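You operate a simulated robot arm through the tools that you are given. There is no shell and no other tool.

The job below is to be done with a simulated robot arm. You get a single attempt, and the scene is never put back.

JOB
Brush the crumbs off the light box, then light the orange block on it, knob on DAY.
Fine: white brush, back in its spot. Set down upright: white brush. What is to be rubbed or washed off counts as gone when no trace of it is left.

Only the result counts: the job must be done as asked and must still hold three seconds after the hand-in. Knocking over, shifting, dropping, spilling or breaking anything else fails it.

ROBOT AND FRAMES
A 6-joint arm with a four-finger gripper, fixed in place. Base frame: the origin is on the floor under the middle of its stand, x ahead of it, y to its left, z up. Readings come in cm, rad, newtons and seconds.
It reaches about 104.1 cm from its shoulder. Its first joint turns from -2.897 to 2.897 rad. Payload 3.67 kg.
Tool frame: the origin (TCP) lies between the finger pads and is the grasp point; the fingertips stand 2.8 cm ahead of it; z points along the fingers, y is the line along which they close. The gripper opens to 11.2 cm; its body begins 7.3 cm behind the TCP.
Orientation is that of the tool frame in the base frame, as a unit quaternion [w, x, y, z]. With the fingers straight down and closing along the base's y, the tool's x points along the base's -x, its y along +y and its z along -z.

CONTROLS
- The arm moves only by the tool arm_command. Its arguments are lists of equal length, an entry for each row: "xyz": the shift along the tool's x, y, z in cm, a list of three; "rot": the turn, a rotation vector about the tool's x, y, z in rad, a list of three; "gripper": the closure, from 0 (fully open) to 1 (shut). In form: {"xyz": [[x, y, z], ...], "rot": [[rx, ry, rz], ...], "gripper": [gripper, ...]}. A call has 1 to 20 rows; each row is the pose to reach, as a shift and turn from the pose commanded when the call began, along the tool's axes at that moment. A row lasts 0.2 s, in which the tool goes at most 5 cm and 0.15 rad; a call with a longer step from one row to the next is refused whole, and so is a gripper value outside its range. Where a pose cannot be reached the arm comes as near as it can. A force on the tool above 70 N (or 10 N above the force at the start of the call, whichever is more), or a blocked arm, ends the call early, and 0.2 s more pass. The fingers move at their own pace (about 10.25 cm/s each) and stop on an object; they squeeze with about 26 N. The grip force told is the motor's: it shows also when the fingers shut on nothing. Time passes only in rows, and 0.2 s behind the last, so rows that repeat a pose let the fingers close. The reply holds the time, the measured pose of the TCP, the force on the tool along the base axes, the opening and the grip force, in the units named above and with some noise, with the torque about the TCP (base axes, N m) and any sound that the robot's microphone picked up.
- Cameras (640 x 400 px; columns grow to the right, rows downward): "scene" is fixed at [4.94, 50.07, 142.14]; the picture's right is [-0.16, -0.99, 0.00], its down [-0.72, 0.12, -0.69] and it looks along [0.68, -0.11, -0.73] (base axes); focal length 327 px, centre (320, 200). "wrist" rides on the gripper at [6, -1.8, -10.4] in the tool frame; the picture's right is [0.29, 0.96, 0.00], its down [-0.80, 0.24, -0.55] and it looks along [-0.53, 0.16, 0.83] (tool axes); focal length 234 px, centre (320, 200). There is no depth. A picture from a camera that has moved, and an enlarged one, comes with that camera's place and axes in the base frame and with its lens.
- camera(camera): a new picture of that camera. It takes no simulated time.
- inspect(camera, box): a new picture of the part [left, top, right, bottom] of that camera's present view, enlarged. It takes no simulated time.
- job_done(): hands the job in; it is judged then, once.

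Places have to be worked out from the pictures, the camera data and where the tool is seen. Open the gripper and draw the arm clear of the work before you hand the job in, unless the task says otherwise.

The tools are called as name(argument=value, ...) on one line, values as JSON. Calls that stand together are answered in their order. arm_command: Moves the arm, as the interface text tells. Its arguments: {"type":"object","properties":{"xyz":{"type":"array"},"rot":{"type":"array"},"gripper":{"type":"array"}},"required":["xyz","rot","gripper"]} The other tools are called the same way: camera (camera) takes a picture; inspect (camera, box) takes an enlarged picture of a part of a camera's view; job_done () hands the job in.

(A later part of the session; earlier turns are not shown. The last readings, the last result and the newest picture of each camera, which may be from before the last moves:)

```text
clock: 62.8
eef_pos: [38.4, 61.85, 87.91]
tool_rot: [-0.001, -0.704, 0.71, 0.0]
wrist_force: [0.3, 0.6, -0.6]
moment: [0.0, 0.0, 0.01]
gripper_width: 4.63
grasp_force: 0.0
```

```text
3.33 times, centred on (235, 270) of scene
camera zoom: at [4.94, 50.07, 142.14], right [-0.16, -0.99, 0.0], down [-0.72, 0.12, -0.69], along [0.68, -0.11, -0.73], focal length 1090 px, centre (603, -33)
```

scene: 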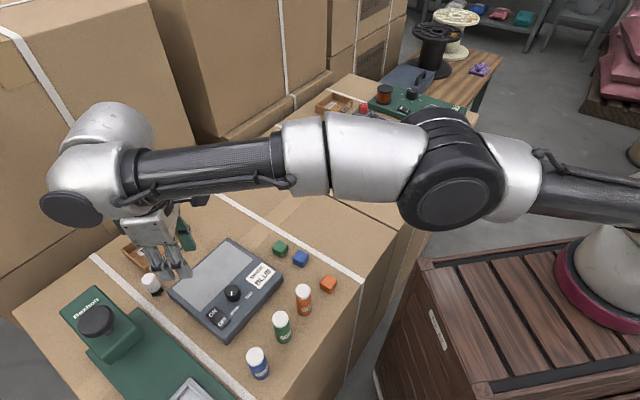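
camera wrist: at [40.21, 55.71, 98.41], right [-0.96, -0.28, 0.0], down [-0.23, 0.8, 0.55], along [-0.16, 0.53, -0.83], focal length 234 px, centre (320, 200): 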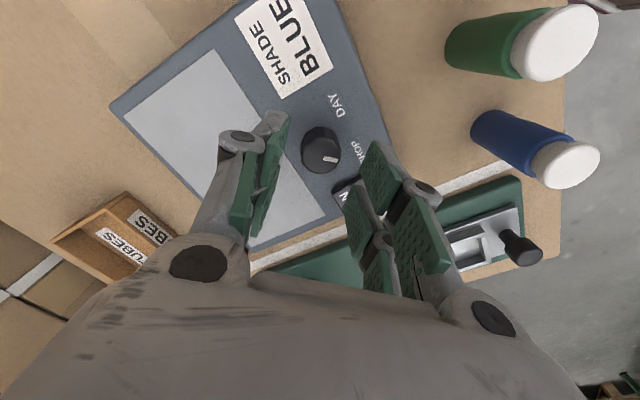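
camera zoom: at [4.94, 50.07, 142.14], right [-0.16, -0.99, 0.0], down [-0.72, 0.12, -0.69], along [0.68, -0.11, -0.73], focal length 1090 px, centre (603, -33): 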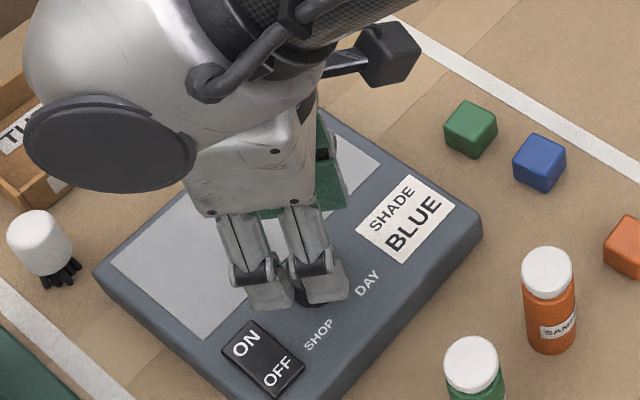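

The TCP is centred over the knob within about 0.1 cm. I'll lower to TCP z≈85.6 and look again.

arm_command(xyz=[[0, 0, 0.8], [0, 0, 1.6], [0, 0, 2.3], [0, 0, 2.3]], rot=[[0, 0, 0], [0, 0, 0], [0, 0, 0], [0, 0, 0]], gripper=[0.59, 0.59, 0.59, 0.59])

inspect(camera="wrist", box=[220, 90, 440, 250])

inspect(camera="scene", box=[195, 250, 275, 330])

```text
clock: 63.8
eef_pos: [38.34, 61.84, 85.7]
tool_rot: [-0.001, -0.705, 0.709, 0.0]
wrist_force: [0.5, -0.8, -0.4]
moment: [-0.01, -0.02, 0.03]
gripper_width: 4.59
grasp_force: 0.0
```

```text
2.50 times, centred on (330, 170) of wrist
camera zoom: at [40.16, 55.73, 96.13], right [-0.96, -0.28, 0.0], down [-0.24, 0.8, 0.55], along [-0.16, 0.53, -0.83], focal length 585 px, centre (295, 275)
```

zoom: 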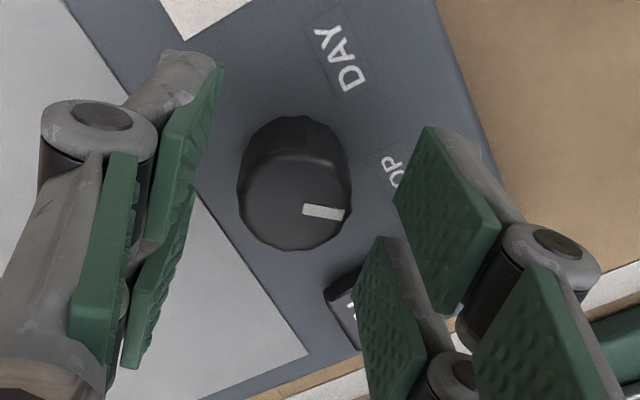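

```text
5.00 times, centred on (235, 290) of scene
camera zoom: at [4.94, 50.07, 142.14], right [-0.16, -0.99, 0.0], down [-0.72, 0.12, -0.69], along [0.68, -0.11, -0.73], focal length 1635 px, centre (745, -250)
```

zoom: 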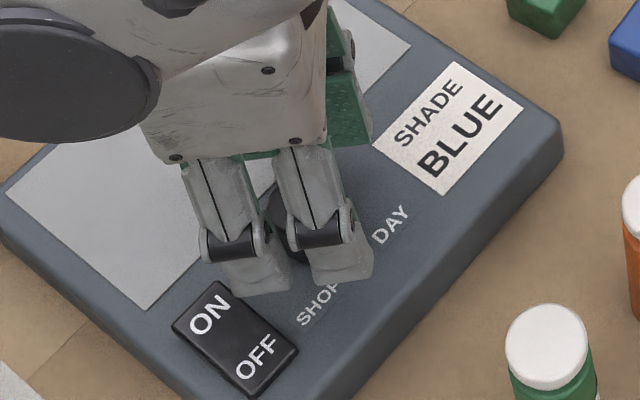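

The fingers straddle the knob and stay clear of the rocker. I'll lower another 0.8 cm and close on the knob.

arm_command(xyz=[[0, 0, 0.4], [0, 0, 0.8], [0, 0, 0.8]], rot=[[0, 0, 0], [0, 0, 0], [0, 0, 0]], gripper=[0.59, 0.59, 0.59])

inspect(camera="wrist", box=[220, 90, 440, 250])

inspect(camera="scene", box=[195, 250, 275, 330])

```text
clock: 64.6
eef_pos: [38.34, 61.77, 84.86]
tool_rot: [-0.001, -0.705, 0.709, 0.0]
wrist_force: [-0.4, 0.4, -0.5]
moment: [0.01, 0.0, -0.03]
gripper_width: 4.58
grasp_force: 0.0
```

```text
2.50 times, centred on (330, 170) of wrist
camera zoom: at [40.16, 55.71, 95.35], right [-0.96, -0.28, 0.0], down [-0.24, 0.8, 0.55], along [-0.16, 0.53, -0.83], focal length 585 px, centre (295, 275)
```

zoom: 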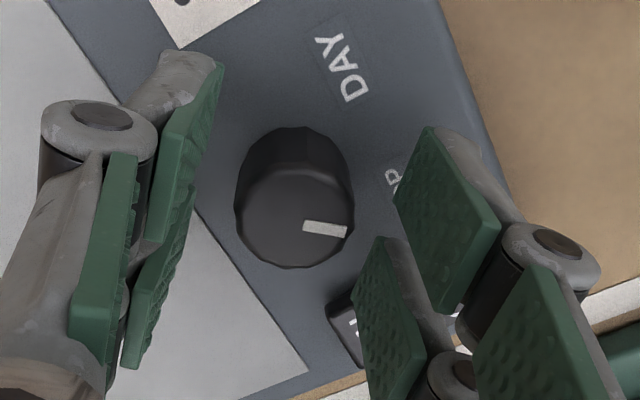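

```text
5.00 times, centred on (235, 290) of scene
camera zoom: at [4.94, 50.07, 142.14], right [-0.16, -0.99, 0.0], down [-0.72, 0.12, -0.69], along [0.68, -0.11, -0.73], focal length 1635 px, centre (745, -250)
```

zoom: 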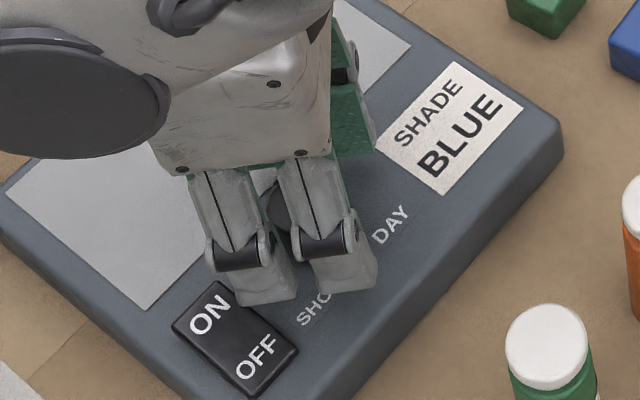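

The tips are just at rocker-top height. I'll nudge 0.15 cm in +y for centring and close on the knob.

arm_command(xyz=[[-0.15, 0, 0], [-0.15, 0, 0], [-0.15, 0, 0], [-0.15, 0, 0], [-0.15, 0, 0]], rot=[[0, 0, 0], [0, 0, 0], [0, 0, 0], [0, 0, 0], [0, 0, 0]], gripper=[0.65, 0.75, 0.85, 1.0, 1.0])

inspect(camera="wrist", box=[220, 90, 440, 250])

```text
clock: 65.8
eef_pos: [38.36, 62.01, 84.88]
tool_rot: [-0.001, -0.705, 0.709, 0.0]
wrist_force: [-1.2, -1.7, -1.1]
moment: [-0.2, 0.05, -0.01]
gripper_width: 2.5
grasp_force: 44.3
```

```text
2.50 times, centred on (330, 170) of wrist
camera zoom: at [40.14, 55.87, 95.34], right [-0.96, -0.28, 0.0], down [-0.24, 0.8, 0.55], along [-0.16, 0.53, -0.83], focal length 585 px, centre (295, 275)
```

zoom: 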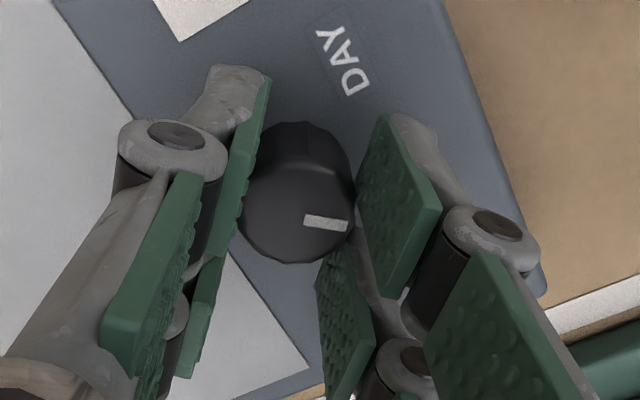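

The knob is gripped (2.5 cm). I'll turn 0.6 rad CCW first and check that the knob follows.

arm_command(xyz=[[0, 0, 0], [0, 0, 0], [0, 0, 0], [0, 0, 0], [0, 0, 0], [0, 0, 0], [0, 0, 0]], rot=[[0, 0, -0.1], [0, 0, -0.2], [0, 0, -0.3], [0, 0, -0.4], [0, 0, -0.5], [0, 0, -0.6], [0, 0, -0.6]], gripper=[1, 1, 1, 1, 1, 1, 1])

inspect(camera="wrist", box=[220, 90, 440, 250])

inspect(camera="scene", box=[175, 240, 295, 340])

```text
clock: 67.4
eef_pos: [38.28, 61.99, 84.86]
tool_rot: [0.0, 0.884, -0.468, -0.001]
wrist_force: [-2.5, 0.7, 1.6]
moment: [-0.29, -0.27, 0.0]
gripper_width: 2.52
grasp_force: 44.3
```

```text
2.50 times, centred on (330, 170) of wrist
camera zoom: at [43.21, 57.9, 95.33], right [-0.63, -0.78, 0.0], down [-0.65, 0.52, 0.55], along [-0.43, 0.35, -0.83], focal length 585 px, centre (295, 275)
```

zoom: 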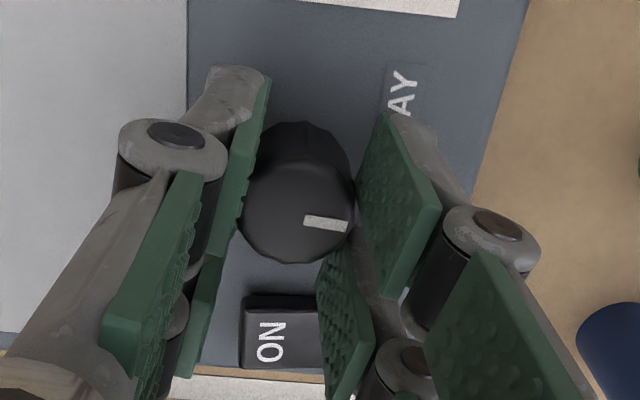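

```text
4.00 times, centred on (235, 290) of scene
camera zoom: at [4.94, 50.07, 142.14], right [-0.16, -0.99, 0.0], down [-0.72, 0.12, -0.69], along [0.68, -0.11, -0.73], focal length 1308 px, centre (660, -160)
```

zoom: 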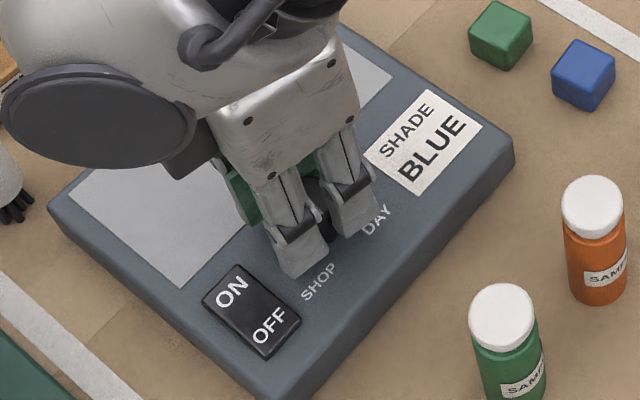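

The knob follows exactly. The pointer is now at about 222°, so it needs about 44° more to reach DAY at about 266°. Continuing 0.72 rad, then checking.

arm_command(xyz=[[0, 0, 0], [0, 0, 0], [0, 0, 0], [0, 0, 0], [0, 0, 0], [0, 0, 0], [0, 0, 0], [0, 0, 0]], rot=[[0, 0, -0.1], [0, 0, -0.2], [0, 0, -0.3], [0, 0, -0.4], [0, 0, -0.5], [0, 0, -0.61], [0, 0, -0.72], [0, 0, -0.72]], gripper=[1, 1, 1, 1, 1, 1, 1, 1])

inspect(camera="wrist", box=[220, 90, 440, 250])

```text
clock: 69.2
eef_pos: [38.26, 62.02, 84.84]
tool_rot: [0.0, 0.992, -0.127, 0.0]
wrist_force: [-8.1, 0.1, -1.2]
moment: [0.05, 0.37, 0.0]
gripper_width: 2.48
grasp_force: 45.0
```

```text
2.50 times, centred on (330, 170) of wrist
camera zoom: at [44.6, 62.08, 95.33], right [0.04, -1.0, 0.0], down [-0.83, -0.03, 0.55], along [-0.55, -0.02, -0.83], focal length 585 px, centre (295, 275)
```

zoom: 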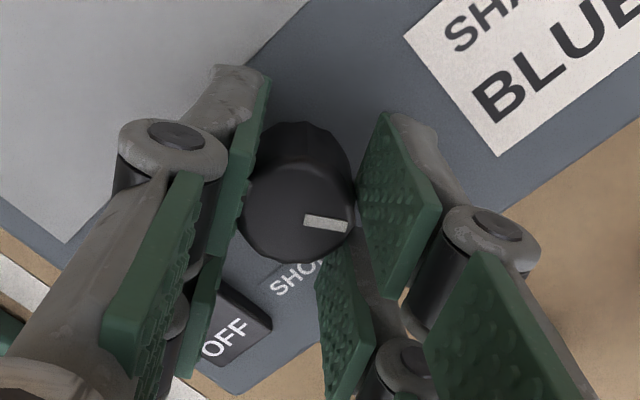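

The pointer is at about 263°. I'll add a final 0.05 rad, release, lift straight up and check.

arm_command(xyz=[[0, 0, 0], [0, 0, 0], [0, 0, 0], [0, 0, 0], [0, 0, 0], [0, 0, -1], [0, 0, -3], [0, 0, -5], [0, 0, -5]], rot=[[0, 0, -0.05], [0, 0, -0.05], [0, 0, -0.05], [0, 0, -0.05], [0, 0, -0.05], [0, 0, -0.05], [0, 0, -0.05], [0, 0, -0.05], [0, 0, -0.05]], gripper=[1, 1, 0.7, 0.59, 0.59, 0.59, 0.59, 0.59, 0.59])

inspect(camera="wrist", box=[220, 60, 440, 220])

inspect(camera="scene", box=[175, 240, 295, 340])

```text
clock: 71.2
eef_pos: [38.4, 62.03, 89.95]
tool_rot: [-0.001, 0.995, -0.103, 0.0]
wrist_force: [-0.2, -0.3, 0.5]
moment: [-0.03, 0.0, -0.01]
gripper_width: 4.61
grasp_force: 0.0
```

```text
2.50 times, centred on (330, 140) of wrist
camera zoom: at [44.62, 62.4, 100.35], right [0.09, -1.0, 0.0], down [-0.83, -0.07, 0.55], along [-0.55, -0.05, -0.83], focal length 585 px, centre (295, 350)
```

zoom: 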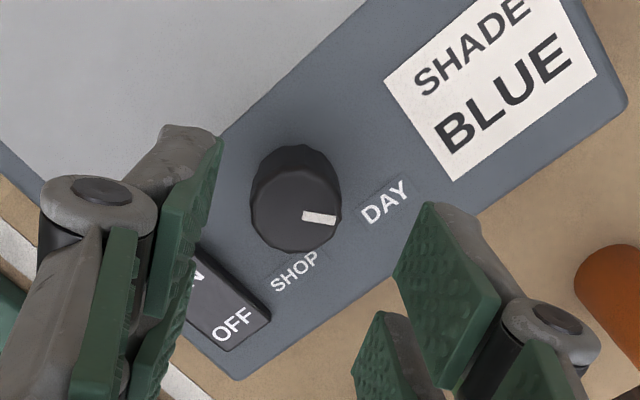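

```text
4.00 times, centred on (235, 290) of scene
camera zoom: at [4.94, 50.07, 142.14], right [-0.16, -0.99, 0.0], down [-0.72, 0.12, -0.69], along [0.68, -0.11, -0.73], focal length 1308 px, centre (660, -160)
```

zoom: 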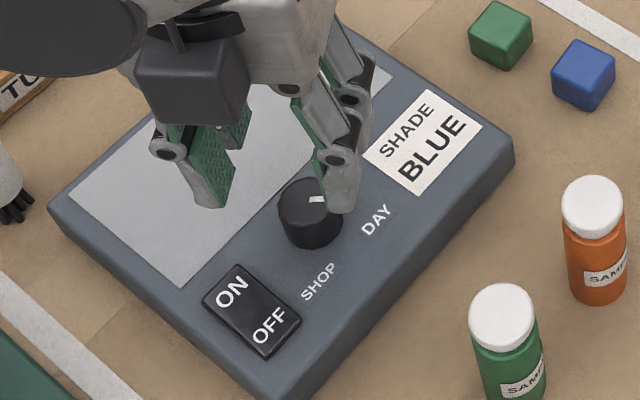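

The pointer sits about 3–5° short of DAY by my geometry. The same grip worked cleanly, so I'll go back down, nudge 0.07 rad further, and release again.

arm_command(xyz=[[0, 0, 2], [0, 0, 3.6], [0, 0, 4.6], [0, 0, 5], [0, 0, 5], [0, 0, 5], [0, 0, 5], [0, 0, 5], [0, 0, 5], [0, 0, 5], [0, 0, 5], [0, 0, 5], [0, 0, 5], [0, 0, 4], [0, 0, 2], [0, 0, 0], [0, 0, 0]], rot=[[0, 0, 0], [0, 0, 0], [0, 0, 0], [0, 0, 0], [0, 0, 0], [0, 0, 0], [0, 0, 0], [0, 0, -0.035], [0, 0, -0.075], [0, 0, -0.075], [0, 0, -0.075], [0, 0, -0.075], [0, 0, -0.075], [0, 0, -0.075], [0, 0, -0.075], [0, 0, -0.075], [0, 0, -0.075]], gripper=[0.59, 0.59, 0.59, 0.59, 0.75, 1, 1, 1, 1, 1, 0.7, 0.59, 0.59, 0.59, 0.59, 0.59, 0.59])

inspect(camera="wrist", box=[220, 60, 440, 220])

inspect(camera="scene", box=[175, 240, 295, 340])

```text
clock: 74.8
eef_pos: [38.38, 61.9, 89.97]
tool_rot: [0.0, 0.998, -0.065, -0.001]
wrist_force: [-0.3, 0.0, 0.0]
moment: [0.01, -0.01, 0.01]
gripper_width: 4.6
grasp_force: 0.0
```

```text
2.50 times, centred on (330, 140) of wrist
camera zoom: at [44.63, 62.87, 100.37], right [0.16, -0.99, 0.0], down [-0.82, -0.13, 0.55], along [-0.55, -0.09, -0.83], focal length 585 px, centre (295, 350)
```

zoom: 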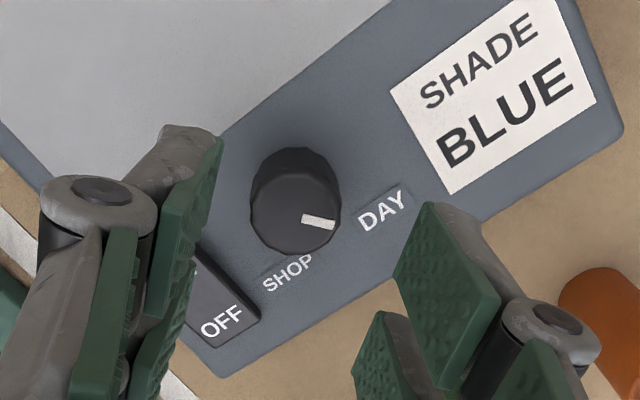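

```text
4.00 times, centred on (235, 290) of scene
camera zoom: at [4.94, 50.07, 142.14], right [-0.16, -0.99, 0.0], down [-0.72, 0.12, -0.69], along [0.68, -0.11, -0.73], focal length 1308 px, centre (660, -160)
```

zoom: 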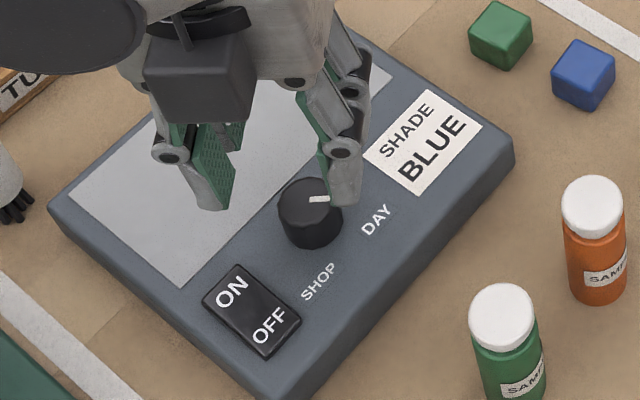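

The pointer now reads about 265–267°, on DAY. Next is the orange block near (39, 42): I'll raise up and move over it to see its pose.

arm_command(xyz=[[0, 0, -2], [0.3, 2.5, -4], [0.9, 6.5, -4], [1.5, 10.5, -4], [2.1, 14.5, -4], [2.7, 18, -4], [3.13, 19.96, -4], [3.13, 19.96, -4]], rot=[[0, 0, 0], [0, 0, 0], [0, 0, 0], [0, 0, 0], [0, 0, 0], [0, 0, 0], [0, 0, 0], [0, 0, 0]], gripper=[0.59, 0.59, 0.5, 0.4, 0.4, 0.4, 0.4, 0.4])

camera(camera="wrist")

inspect(camera="wrist", box=[220, 60, 440, 220])

inspect(camera="scene", box=[250, 220, 370, 330])

```text
clock: 76.6
eef_pos: [38.99, 41.75, 93.81]
tool_rot: [0.0, 0.998, -0.065, 0.0]
wrist_force: [-0.2, -0.2, -0.2]
moment: [-0.03, -0.02, 0.02]
gripper_width: 6.74
grasp_force: 0.1
```

```text
taken
camera wrist: at [45.14, 42.68, 104.24], right [0.16, -0.99, 0.0], down [-0.82, -0.13, 0.55], along [-0.55, -0.09, -0.83], focal length 234 px, centre (320, 200)
```

wrist: 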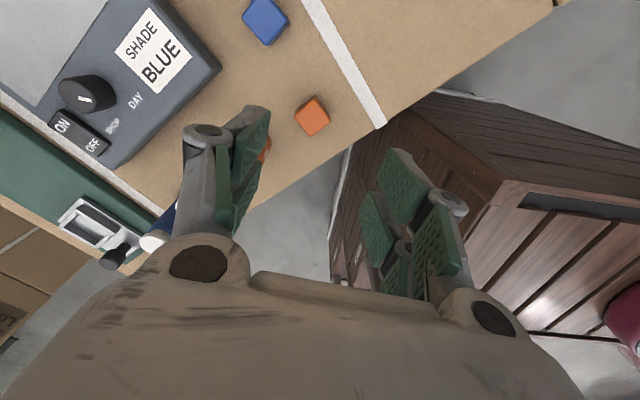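

```text
2.50 times, centred on (330, 140) of wrist
camera zoom: at [45.14, 42.68, 104.24], right [0.16, -0.99, 0.0], down [-0.82, -0.13, 0.55], along [-0.55, -0.09, -0.83], focal length 585 px, centre (295, 350)
```

zoom: 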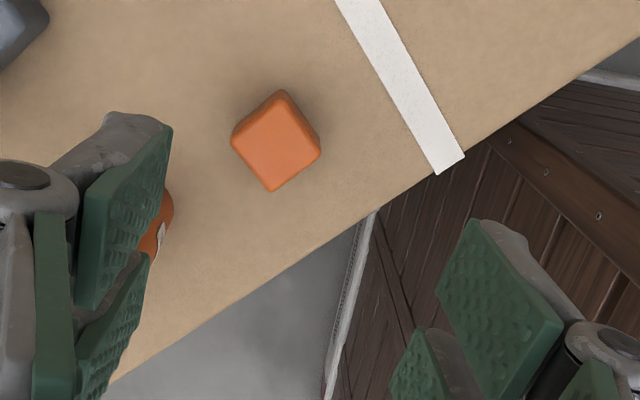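

```text
3.64 times, centred on (310, 275) of scene
camera zoom: at [4.94, 50.07, 142.14], right [-0.16, -0.99, 0.0], down [-0.72, 0.12, -0.69], along [0.68, -0.11, -0.73], focal length 1189 px, centre (356, -73)
```

zoom: 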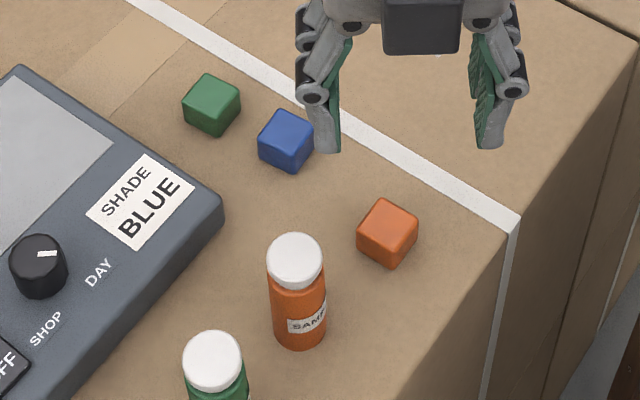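

The block is at about (39.0, 42.4), 2.5 cm, edges at ~47°. The orange bottle is on its upper-left side, so I'll close along 47° (yaw 137°), where the bottle side is only the narrow finger side. I'm rotating and descending to z 88.

arm_command(xyz=[[0, -0.2, 0], [-0.04, -0.4, 0], [-0.08, -0.64, 1], [-0.08, -0.64, 2.5], [-0.08, -0.64, 4.2], [-0.08, -0.64, 5.8], [-0.08, -0.64, 5.8]], rot=[[0, 0, 0.13], [0, 0, 0.26], [0, 0, 0.39], [0, 0, 0.52], [0, 0, 0.62], [0, 0, 0.62], [0, 0, 0.62]], gripper=[0.55, 0.55, 0.55, 0.55, 0.55, 0.55, 0.55])

camera(camera="wrist")

inspect(camera="wrist", box=[220, 90, 440, 250])

inspect(camera="scene", box=[250, 220, 370, 330])

```text
clock: 78.2
eef_pos: [38.9, 42.45, 88.14]
tool_rot: [0.0, 0.93, -0.367, 0.001]
wrist_force: [-0.5, -0.8, 0.3]
moment: [-0.01, -0.01, 0.01]
gripper_width: 5.04
grasp_force: 0.0
```

```text
taken
camera wrist: at [44.54, 39.57, 98.48], right [-0.44, -0.9, 0.0], down [-0.75, 0.37, 0.55], along [-0.5, 0.25, -0.83], focal length 234 px, centre (320, 200)
```

wrist: 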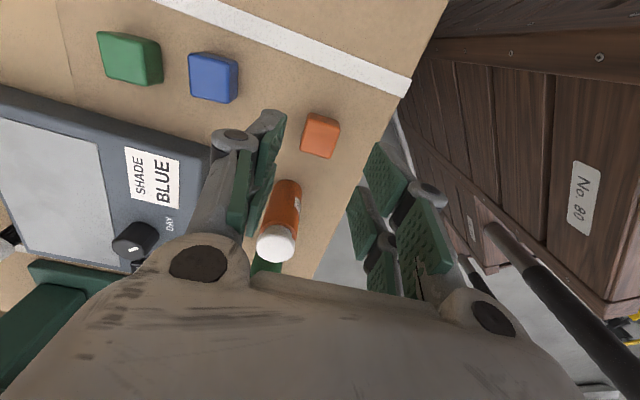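

```text
2.50 times, centred on (330, 170) of wrist
camera zoom: at [44.54, 39.57, 98.48], right [-0.44, -0.9, 0.0], down [-0.75, 0.37, 0.55], along [-0.5, 0.25, -0.83], focal length 585 px, centre (295, 275)
```

zoom: 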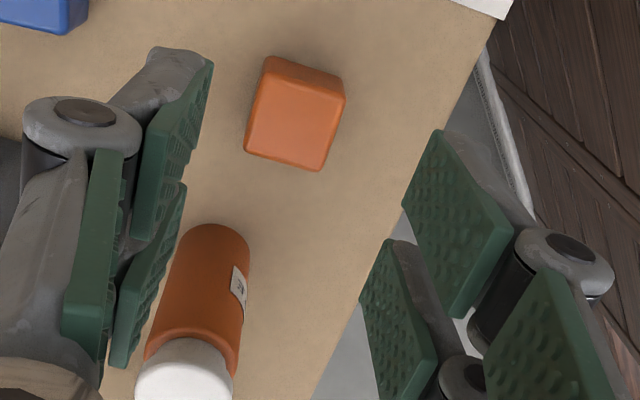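

```text
3.64 times, centred on (310, 275) of scene
camera zoom: at [4.94, 50.07, 142.14], right [-0.16, -0.99, 0.0], down [-0.72, 0.12, -0.69], along [0.68, -0.11, -0.73], focal length 1189 px, centre (356, -73)
```

zoom: 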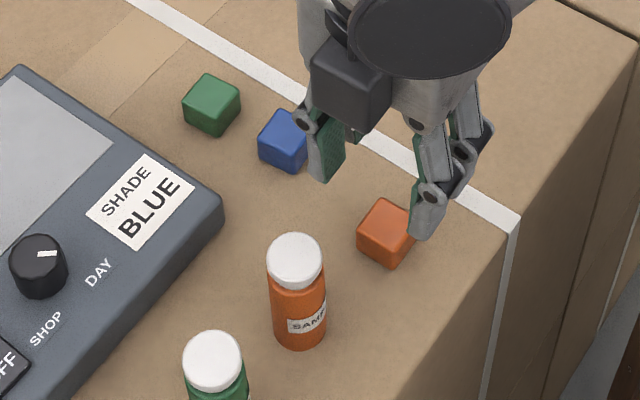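

The block is centred under the gripper, and the bottle clears the finger side by about 2 cm. I'll descend 5 cm and check.

arm_command(xyz=[[0, 0, 1.3], [0, 0, 2.6], [0, 0, 3.9], [0, 0, 5.1], [0, 0, 5.1]], rot=[[0, 0, 0], [0, 0, 0], [0, 0, 0], [0, 0, 0], [0, 0, 0]], gripper=[0.55, 0.55, 0.55, 0.55, 0.55])

inspect(camera="wrist", box=[200, 90, 460, 290])

inspect(camera="scene", box=[250, 220, 370, 330])

```text
clock: 79.4
eef_pos: [38.8, 42.37, 82.99]
tool_rot: [0.0, 0.93, -0.367, 0.0]
wrist_force: [-0.3, 0.2, 0.8]
moment: [0.0, -0.04, 0.01]
gripper_width: 5.05
grasp_force: 0.0
```

```text
2.00 times, centred on (330, 190) of wrist
camera zoom: at [44.48, 39.52, 93.42], right [-0.44, -0.9, 0.0], down [-0.75, 0.37, 0.55], along [-0.5, 0.25, -0.83], focal length 468 px, centre (300, 220)
```

zoom: 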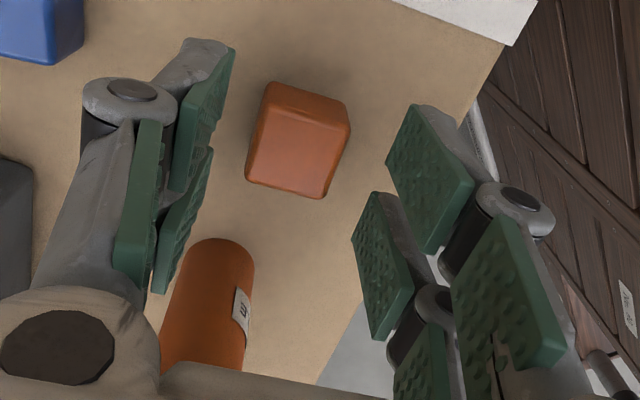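

```text
3.64 times, centred on (310, 275) of scene
camera zoom: at [4.94, 50.07, 142.14], right [-0.16, -0.99, 0.0], down [-0.72, 0.12, -0.69], along [0.68, -0.11, -0.73], focal length 1189 px, centre (356, -73)
```

zoom: 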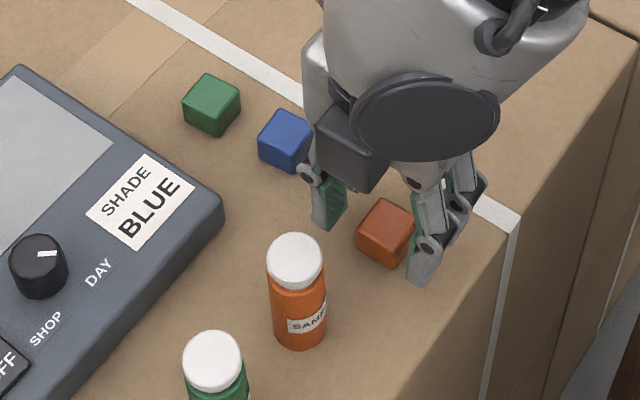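

It's well centred. I'll descend the last 1.5 cm and close on the block.

arm_command(xyz=[[0, 0, 0.5], [0, 0, 1.0], [0, 0, 1.5], [0, 0, 1.5]], rot=[[0, 0, 0], [0, 0, 0], [0, 0, 0], [0, 0, 0]], gripper=[0.55, 0.55, 0.55, 0.55])

inspect(camera="wrist", box=[200, 90, 460, 290])

inspect(camera="scene", box=[270, 240, 350, 310])

```text
clock: 80.4
eef_pos: [38.73, 42.39, 81.45]
tool_rot: [0.0, 0.931, -0.366, 0.0]
wrist_force: [-0.4, 0.3, 0.7]
moment: [-0.03, 0.01, 0.01]
gripper_width: 5.05
grasp_force: 0.2
```

```text
2.00 times, centred on (330, 190) of wrist
camera zoom: at [44.46, 39.53, 91.93], right [-0.44, -0.9, 0.0], down [-0.75, 0.37, 0.55], along [-0.5, 0.25, -0.83], focal length 468 px, centre (300, 220)
```

zoom: 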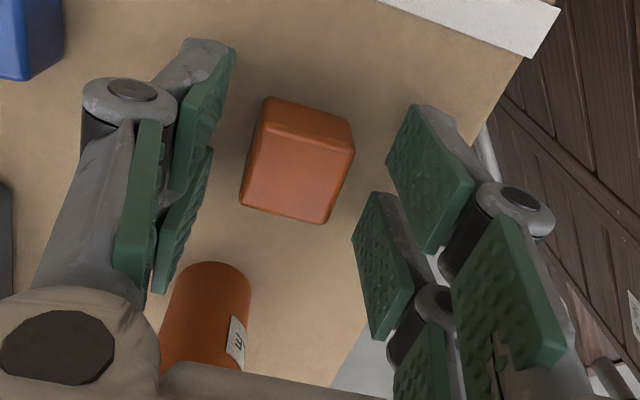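

```text
5.71 times, centred on (310, 275) of scene
camera zoom: at [4.94, 50.07, 142.14], right [-0.16, -0.99, 0.0], down [-0.72, 0.12, -0.69], along [0.68, -0.11, -0.73], focal length 1868 px, centre (377, -229)
```

zoom: 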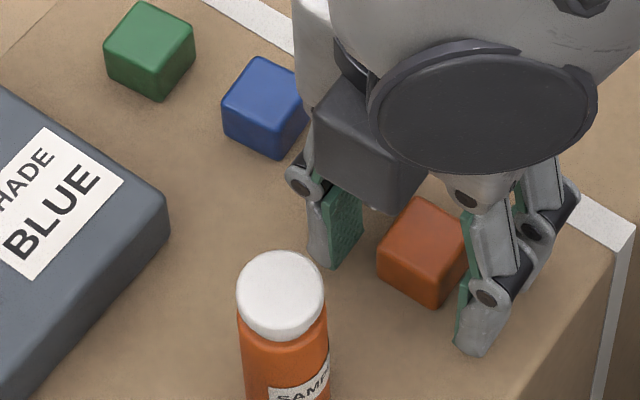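

The block is exactly centred between the fingers. Closing now.

arm_command(xyz=[[0, 0, 0], [0, 0, 0], [0, 0, 0], [0, 0, 0], [0, 0, 0]], rot=[[0, 0, 0], [0, 0, 0], [0, 0, 0], [0, 0, 0], [0, 0, 0]], gripper=[0.65, 0.75, 0.85, 1.0, 1.0])

inspect(camera="wrist", box=[200, 90, 460, 290])

```text
clock: 81.6
eef_pos: [38.86, 42.48, 81.51]
tool_rot: [0.001, 0.93, -0.367, 0.0]
wrist_force: [0.4, -0.2, -0.5]
moment: [0.01, 0.01, 0.01]
gripper_width: 2.7
grasp_force: 26.6
```

```text
2.00 times, centred on (330, 190) of wrist
camera zoom: at [44.46, 39.53, 91.93], right [-0.44, -0.9, 0.0], down [-0.75, 0.37, 0.55], along [-0.5, 0.25, -0.83], focal length 468 px, centre (300, 220)
```

zoom: 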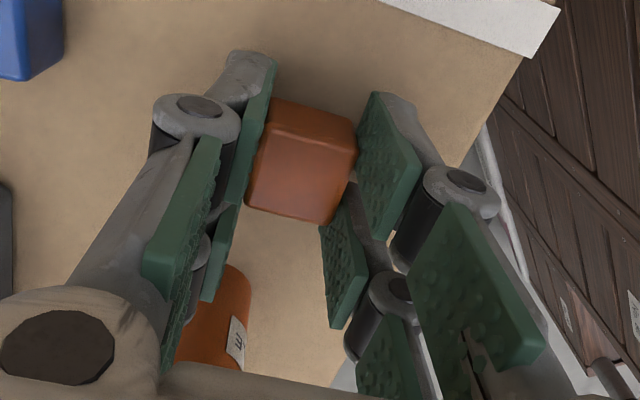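

The block is held (2.7 cm, 26.6 N). I'll lift 8.5 cm and carry it over to the pane centre.

arm_command(xyz=[[0, 0, -1.5], [0, 0, -4], [0, 0, -6.5], [0, 0, -8.5], [-1.74, -2.98, -8.5], [-3.48, -5.96, -8.5], [-5.22, -8.94, -8.5], [-6.96, -11.91, -8.5], [-8.7, -14.89, -8.5], [-10.44, -17.87, -8.5], [-12.18, -20.85, -8.5], [-12.18, -20.85, -8.5]], rot=[[0, 0, 0], [0, 0, 0], [0, 0, 0], [0, 0, 0], [0, 0, 0], [0, 0, 0], [0, 0, 0], [0, 0, 0], [0, 0, 0], [0, 0, 0], [0, 0, 0], [0, 0, 0]], gripper=[1, 1, 1, 1, 1, 1, 1, 1, 1, 1, 1, 1])

camera(camera="wrist")

camera(camera="scene")

```text
clock: 84.2
eef_pos: [44.17, 65.96, 90.09]
tool_rot: [0.001, 0.93, -0.367, -0.001]
wrist_force: [-0.1, -0.1, 0.1]
moment: [-0.01, 0.03, 0.02]
gripper_width: 2.71
grasp_force: 26.2
```

```text
taken
camera wrist: at [49.81, 63.08, 100.38], right [-0.44, -0.9, 0.0], down [-0.75, 0.37, 0.55], along [-0.5, 0.24, -0.83], focal length 234 px, centre (320, 200)
```

wrist: 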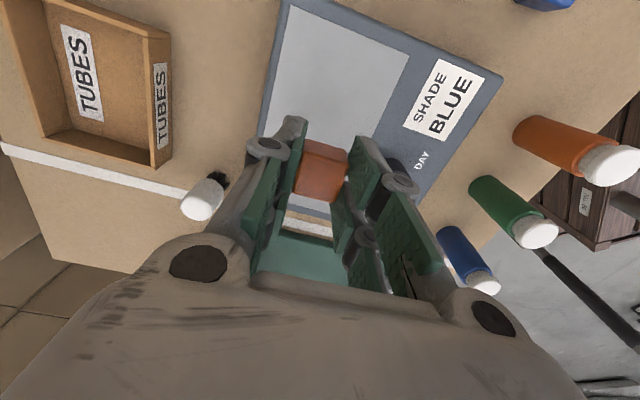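

```text
taken
```

scene: 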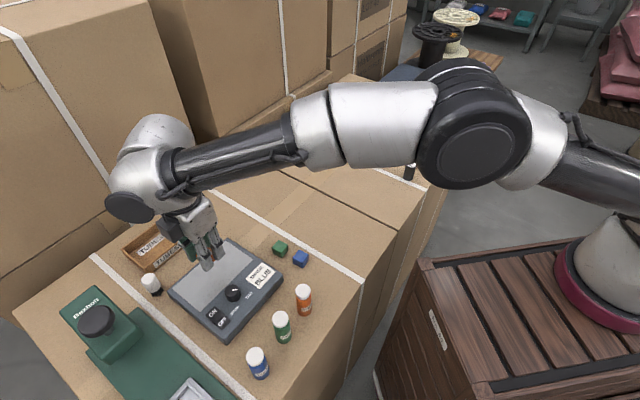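

The block is over the pane. I'll lower to about 0.6 cm above it, then in small steps to contact.

arm_command(xyz=[[0, 0, 1.3], [0, 0, 2.6], [0, 0, 3.9], [0, 0, 4.8], [0, 0, 4.8]], rot=[[0, 0, 0], [0, 0, 0], [0, 0, 0], [0, 0, 0], [0, 0, 0]], gripper=[1, 1, 1, 1, 1])

arm_command(xyz=[[0, 0, 0.2], [0, 0, 0.4], [0, 0, 0.4]], rot=[[0, 0, 0], [0, 0, 0], [0, 0, 0]], gripper=[1, 1, 1])

arm_command(xyz=[[0, 0, 0.1], [0, 0, 0.1]], rot=[[0, 0, 0], [0, 0, 0]], gripper=[1, 1])

inspect(camera="scene", box=[175, 230, 295, 330])

```text
clock: 85.4
eef_pos: [44.21, 66.02, 85.14]
tool_rot: [0.0, 0.93, -0.366, 0.001]
wrist_force: [0.3, -0.3, 0.6]
moment: [0.02, -0.01, -0.01]
gripper_width: 2.71
grasp_force: 26.1
```

```text
clock: 86.2
eef_pos: [44.2, 65.96, 84.73]
tool_rot: [0.0, 0.93, -0.367, 0.001]
wrist_force: [-0.1, 0.3, -1.0]
moment: [0.01, 0.0, -0.01]
gripper_width: 2.68
grasp_force: 26.5
```

```text
clock: 86.8
eef_pos: [44.16, 66.01, 84.64]
tool_rot: [0.0, 0.93, -0.366, 0.0]
wrist_force: [-0.1, 0.1, 0.8]
moment: [0.0, 0.04, 0.01]
gripper_width: 2.7
grasp_force: 26.5
```

```text
4.00 times, centred on (235, 280) of scene
camera zoom: at [4.94, 50.07, 142.14], right [-0.16, -0.99, 0.0], down [-0.72, 0.12, -0.69], along [0.68, -0.11, -0.73], focal length 1308 px, centre (660, -120)
```

zoom: 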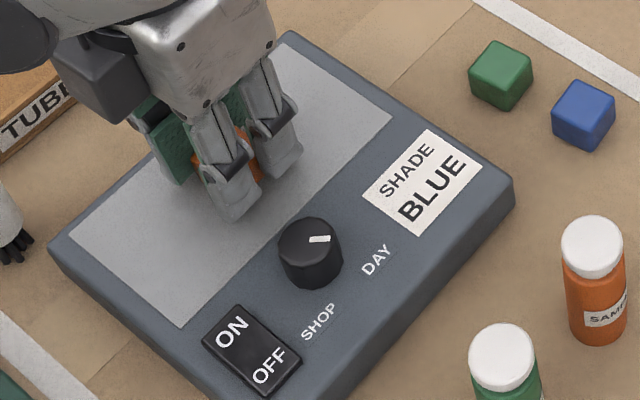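

Close to contact. Continuing with 0.06 cm steps.

arm_command(xyz=[[0, 0, 0.06], [0, 0, 0.06]], rot=[[0, 0, 0], [0, 0, 0]], gripper=[1, 1])

arm_command(xyz=[[0, 0, 0.06], [0, 0, 0.06]], rot=[[0, 0, 0], [0, 0, 0]], gripper=[1, 1])

arm_command(xyz=[[0, 0, 0.06], [0, 0, 0.06]], rot=[[0, 0, 0], [0, 0, 0]], gripper=[1, 1])

```text
clock: 87.4
eef_pos: [44.24, 65.98, 84.72]
tool_rot: [0.0, 0.93, -0.367, 0.0]
wrist_force: [-0.6, 0.9, -0.8]
moment: [-0.02, -0.02, 0.03]
gripper_width: 2.71
grasp_force: 26.1
```

```text
clock: 88.0
eef_pos: [44.15, 66.03, 84.71]
tool_rot: [0.0, 0.93, -0.367, 0.0]
wrist_force: [0.1, -0.4, 0.7]
moment: [-0.03, -0.03, -0.01]
gripper_width: 2.69
grasp_force: 26.2
```

```text
clock: 88.6
eef_pos: [44.16, 65.95, 84.53]
tool_rot: [0.0, 0.931, -0.366, 0.0]
wrist_force: [-0.4, 0.3, 6.5]
moment: [-0.05, -0.03, 0.01]
gripper_width: 2.72
grasp_force: 25.8
```

Contact confirmed at 6.5 N. I'll release the block gently and lift straight up.

arm_command(xyz=[[0, 0, -0.03], [0, 0, -0.03], [0, 0, -0.03], [0, 0, -0.03], [0, 0, -0.03], [0, 0, -1], [0, 0, -3], [0, 0, -5.5], [0, 0, -5.5]], rot=[[0, 0, 0], [0, 0, 0], [0, 0, 0], [0, 0, 0], [0, 0, 0], [0, 0, 0], [0, 0, 0], [0, 0, 0], [0, 0, 0]], gripper=[1, 0.74, 0.7, 0.62, 0.6, 0.6, 0.6, 0.6, 0.6])

camera(camera="wrist")

inspect(camera="scene", box=[175, 230, 295, 330])

```text
clock: 90.6
eef_pos: [44.15, 65.96, 90.02]
tool_rot: [0.0, 0.93, -0.367, 0.001]
wrist_force: [1.1, 0.2, 0.0]
moment: [-0.04, 0.03, -0.01]
gripper_width: 4.49
grasp_force: 0.0
```

```text
taken
camera wrist: at [49.84, 63.14, 100.44], right [-0.44, -0.9, 0.0], down [-0.75, 0.37, 0.55], along [-0.5, 0.24, -0.83], focal length 234 px, centre (320, 200)
```

wrist: 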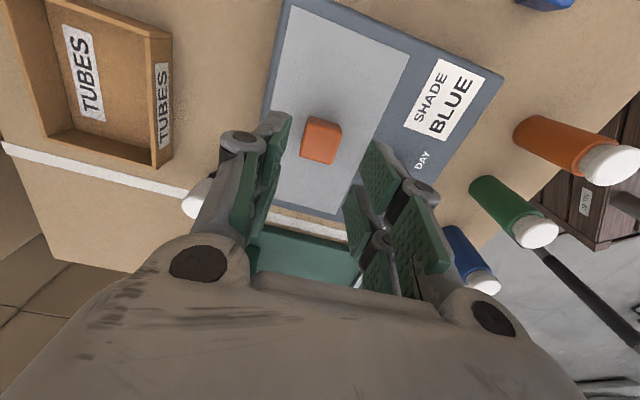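

```text
4.00 times, centred on (235, 280) of scene
camera zoom: at [4.94, 50.07, 142.14], right [-0.16, -0.99, 0.0], down [-0.72, 0.12, -0.69], along [0.68, -0.11, -0.73], focal length 1308 px, centre (660, -120)
```

zoom: 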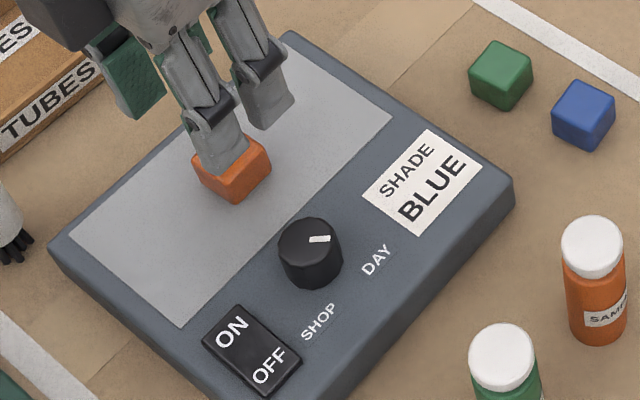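

The orange block is on the pane. Next is the rocker: I'll close the gripper, yaw to about 45° so one finger pair can press only the ON end, and move above it.

arm_command(xyz=[[0, 0, -1], [0, 0, -2], [-1.5, 1.1, -2], [-3, 2.2, -2], [-4.5, 3.3, -2], [-6.22, 4.63, -2], [-6.22, 4.63, -2], [-6.22, 4.63, -2], [-6.22, 4.63, -2], [-6.22, 4.63, -2], [-6.22, 4.63, -2], [-6.22, 4.63, -2], [-6.22, 4.63, -2]], rot=[[0, 0, 0], [0, 0, 0.14], [0, 0, 0.28], [0, 0, 0.42], [0, 0, 0.56], [0, 0, 0.7], [0, 0, 0.84], [0, 0, 0.98], [0, 0, 1.12], [0, 0, 1.26], [0, 0, 1.4], [0, 0, 1.54], [0, 0, 1.6]], gripper=[0.6, 0.6, 0.7, 0.8, 0.9, 1, 1, 1, 1, 1, 1, 1, 1])

camera(camera="wrist")

inspect(camera="wrist", box=[240, 40, 440, 180])

inspect(camera="scene", box=[175, 230, 295, 330])

```text
clock: 93.4
eef_pos: [36.41, 66.92, 92.03]
tool_rot: [0.0, -0.384, 0.923, 0.0]
wrist_force: [0.1, 0.6, -0.5]
moment: [-0.01, -0.01, 0.03]
gripper_width: 0.0
grasp_force: 26.3
```

```text
taken
camera wrist: at [33.53, 61.21, 102.45], right [-0.88, 0.47, 0.0], down [0.39, 0.73, 0.55], along [0.26, 0.49, -0.83], focal length 234 px, centre (320, 200)
```

wrist: 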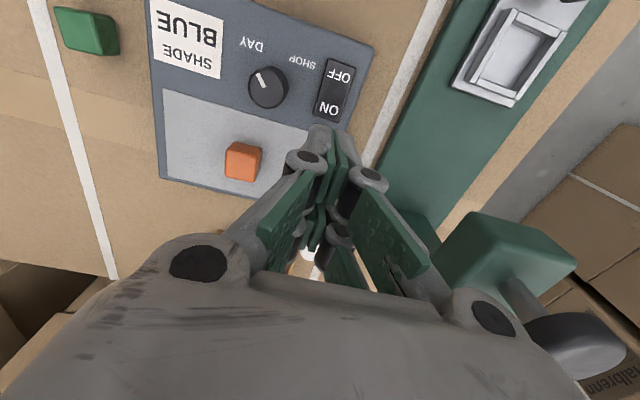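

```text
2.86 times, centred on (340, 110) of wrist
camera zoom: at [33.53, 61.21, 102.45], right [-0.88, 0.47, 0.0], down [0.39, 0.73, 0.55], along [0.26, 0.49, -0.83], focal length 669 px, centre (263, 457)
```

zoom: 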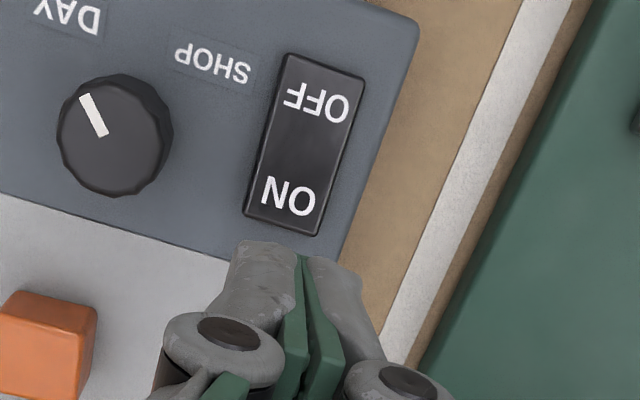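

```text
4.00 times, centred on (235, 280) of scene
camera zoom: at [4.94, 50.07, 142.14], right [-0.16, -0.99, 0.0], down [-0.72, 0.12, -0.69], along [0.68, -0.11, -0.73], focal length 1308 px, centre (660, -120)
```

zoom: 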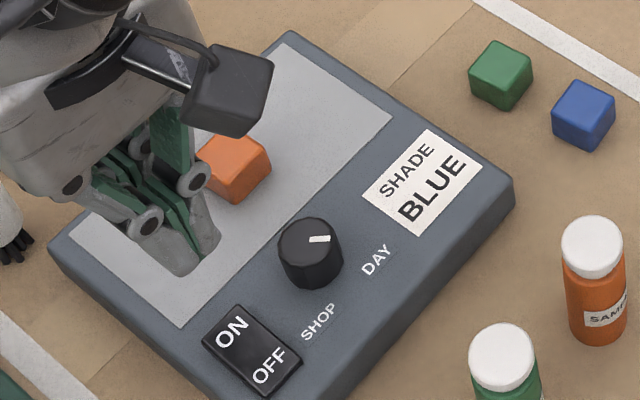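

The pointer reads about 267°, squarely on DAY. The ON label is at (35.0, 65.5). I'll tilt the closed gripper by 0.3 rad so only the near finger pair is lowest, and check its alignment over ON.

arm_command(xyz=[[0, 0, 0], [0, 0, 0], [0, 0, 0], [0, 0, 0]], rot=[[0, -0.1, 0], [0, -0.2, 0], [0, -0.3, 0], [0, -0.3, 0]], gripper=[1, 1, 1, 1])

arm_command(xyz=[[0.44, 0, 1.43], [0.89, 0, 2.87], [1.03, 0, 3.34], [1.03, 0, 3.34]], rot=[[0, 0, 0], [0, 0, 0], [0, 0, 0], [0, 0, 0]], gripper=[1, 1, 1, 1])

inspect(camera="wrist", box=[240, 40, 440, 180])

inspect(camera="scene", box=[175, 230, 295, 330])

```text
clock: 94.4
eef_pos: [36.35, 66.83, 92.21]
tool_rot: [0.138, -0.381, 0.913, 0.058]
wrist_force: [0.2, 0.4, 0.0]
moment: [-0.02, -0.03, 0.0]
gripper_width: 0.01
grasp_force: 27.0
```

```text
clock: 95.4
eef_pos: [36.5, 66.86, 88.56]
tool_rot: [0.139, -0.38, 0.913, 0.058]
wrist_force: [-0.3, -0.7, 0.1]
moment: [0.0, -0.02, 0.01]
gripper_width: 0.02
grasp_force: 25.9
```

```text
2.86 times, centred on (340, 110) of wrist
camera zoom: at [31.59, 59.19, 96.73], right [-0.87, 0.48, -0.08], down [0.25, 0.59, 0.76], along [0.42, 0.65, -0.64], focal length 669 px, centre (263, 457)
```

zoom: 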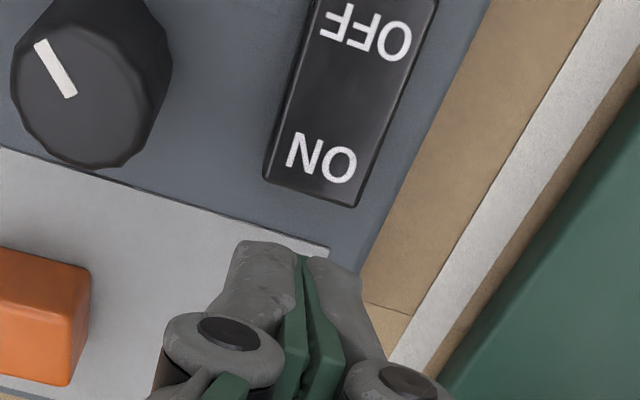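

```text
4.00 times, centred on (235, 280) of scene
camera zoom: at [4.94, 50.07, 142.14], right [-0.16, -0.99, 0.0], down [-0.72, 0.12, -0.69], along [0.68, -0.11, -0.73], focal length 1308 px, centre (660, -120)
```

zoom: 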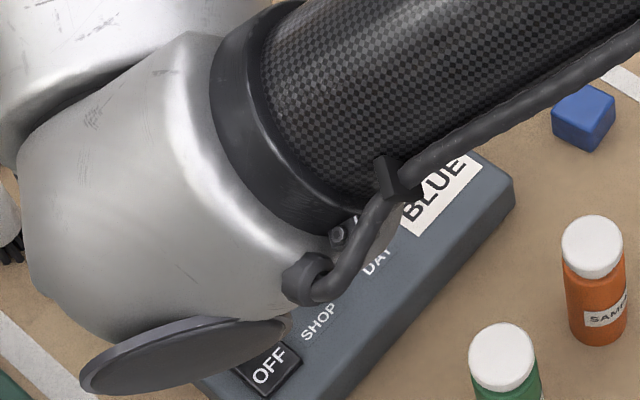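

The near fingertips are directly above the ON label. The wrist housing is now in front of the scene camera, so I'll check the full scene for clearance before descending.

camera(camera="scene")

camera(camera="wrist")

```text
taken
```

scene: 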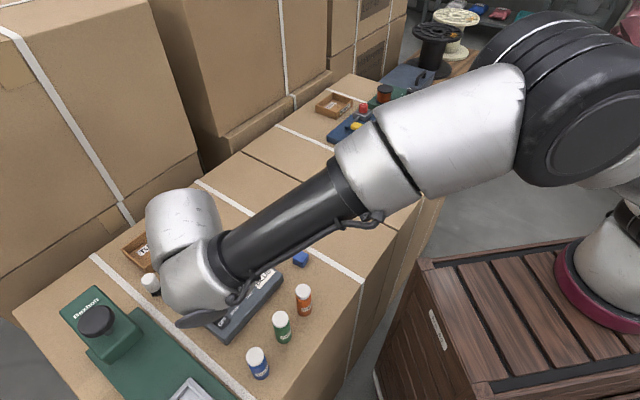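

```text
taken
camera wrist: at [31.59, 59.19, 96.73], right [-0.87, 0.48, -0.08], down [0.25, 0.59, 0.76], along [0.42, 0.65, -0.64], focal length 234 px, centre (320, 200)
```

wrist: 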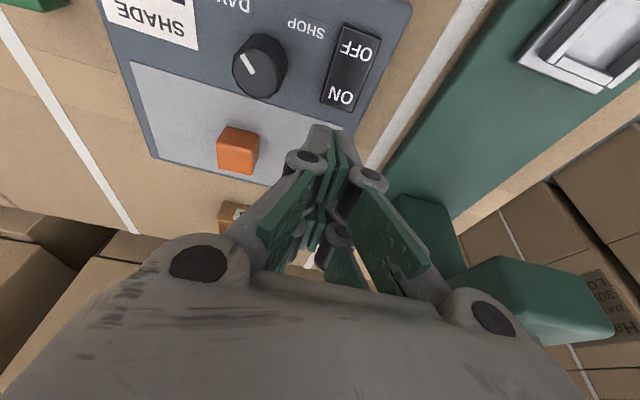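

The wrist cap is well away from the press (about 10 cm or more). I'll descend 2.2 cm toward ON, then press in small steps.

arm_command(xyz=[[0.22, 0, 0.7], [0.44, 0, 1.4], [0.655, 0, 2.1], [0.655, 0, 2.1]], rot=[[0, 0, 0], [0, 0, 0], [0, 0, 0], [0, 0, 0]], gripper=[1, 1, 1, 1])

inspect(camera="wrist", box=[240, 40, 440, 180])

```text
clock: 96.4
eef_pos: [36.46, 66.76, 86.29]
tool_rot: [0.139, -0.38, 0.913, 0.058]
wrist_force: [-0.2, -0.3, 0.3]
moment: [0.02, -0.04, 0.05]
gripper_width: 0.01
grasp_force: 26.7
```

```text
2.86 times, centred on (340, 110) of wrist
camera zoom: at [31.6, 59.2, 94.55], right [-0.87, 0.48, -0.08], down [0.25, 0.59, 0.76], along [0.42, 0.65, -0.64], focal length 669 px, centre (263, 457)
```

zoom: 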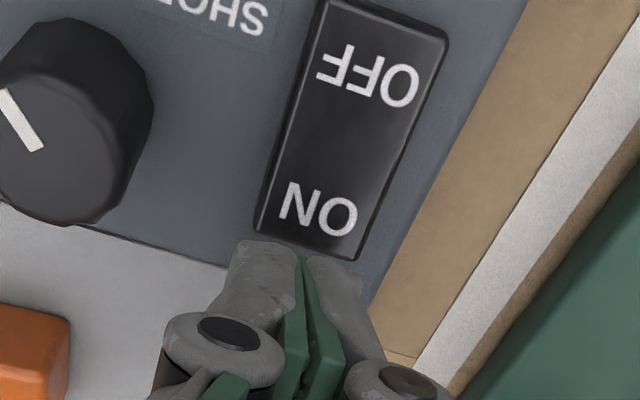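

The tips will land right at the ON label. Pressing down in small steps and listening for a click.

arm_command(xyz=[[0.075, 0, 0.24], [0.15, 0, 0.48], [0.15, 0, 0.48]], rot=[[0, 0, 0], [0, 0, 0], [0, 0, 0]], gripper=[1, 1, 1])

arm_command(xyz=[[0.03, 0, 0.1], [0.06, 0, 0.19], [0.06, 0, 0.19]], rot=[[0, 0, 0], [0, 0, 0], [0, 0, 0]], gripper=[1, 1, 1])

inspect(camera="wrist", box=[180, 20, 440, 200])

```text
clock: 97.2
eef_pos: [36.42, 66.76, 85.75]
tool_rot: [0.138, -0.38, 0.913, 0.058]
wrist_force: [0.5, -0.5, 0.1]
moment: [0.01, 0.0, 0.0]
gripper_width: 0.01
grasp_force: 26.3
```

```text
clock: 98.0
eef_pos: [36.39, 66.82, 85.6]
tool_rot: [0.139, -0.38, 0.913, 0.057]
wrist_force: [0.2, -1.0, -0.4]
moment: [-0.02, 0.03, -0.01]
gripper_width: 0.0
grasp_force: 26.1
```

```text
2.22 times, centred on (310, 110) of wrist
camera zoom: at [31.59, 59.2, 93.8], right [-0.87, 0.48, -0.08], down [0.25, 0.59, 0.76], along [0.42, 0.65, -0.64], focal length 520 px, centre (342, 400)
```

zoom: 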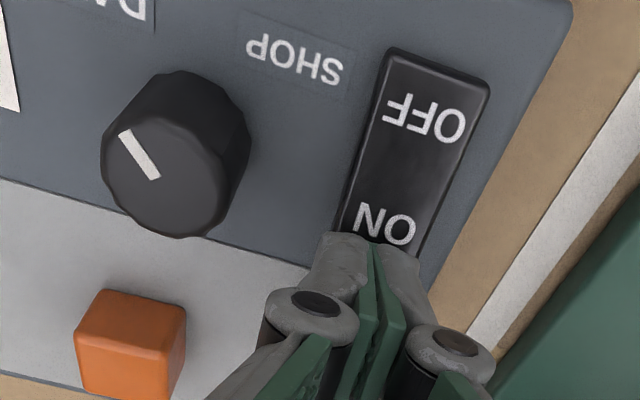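

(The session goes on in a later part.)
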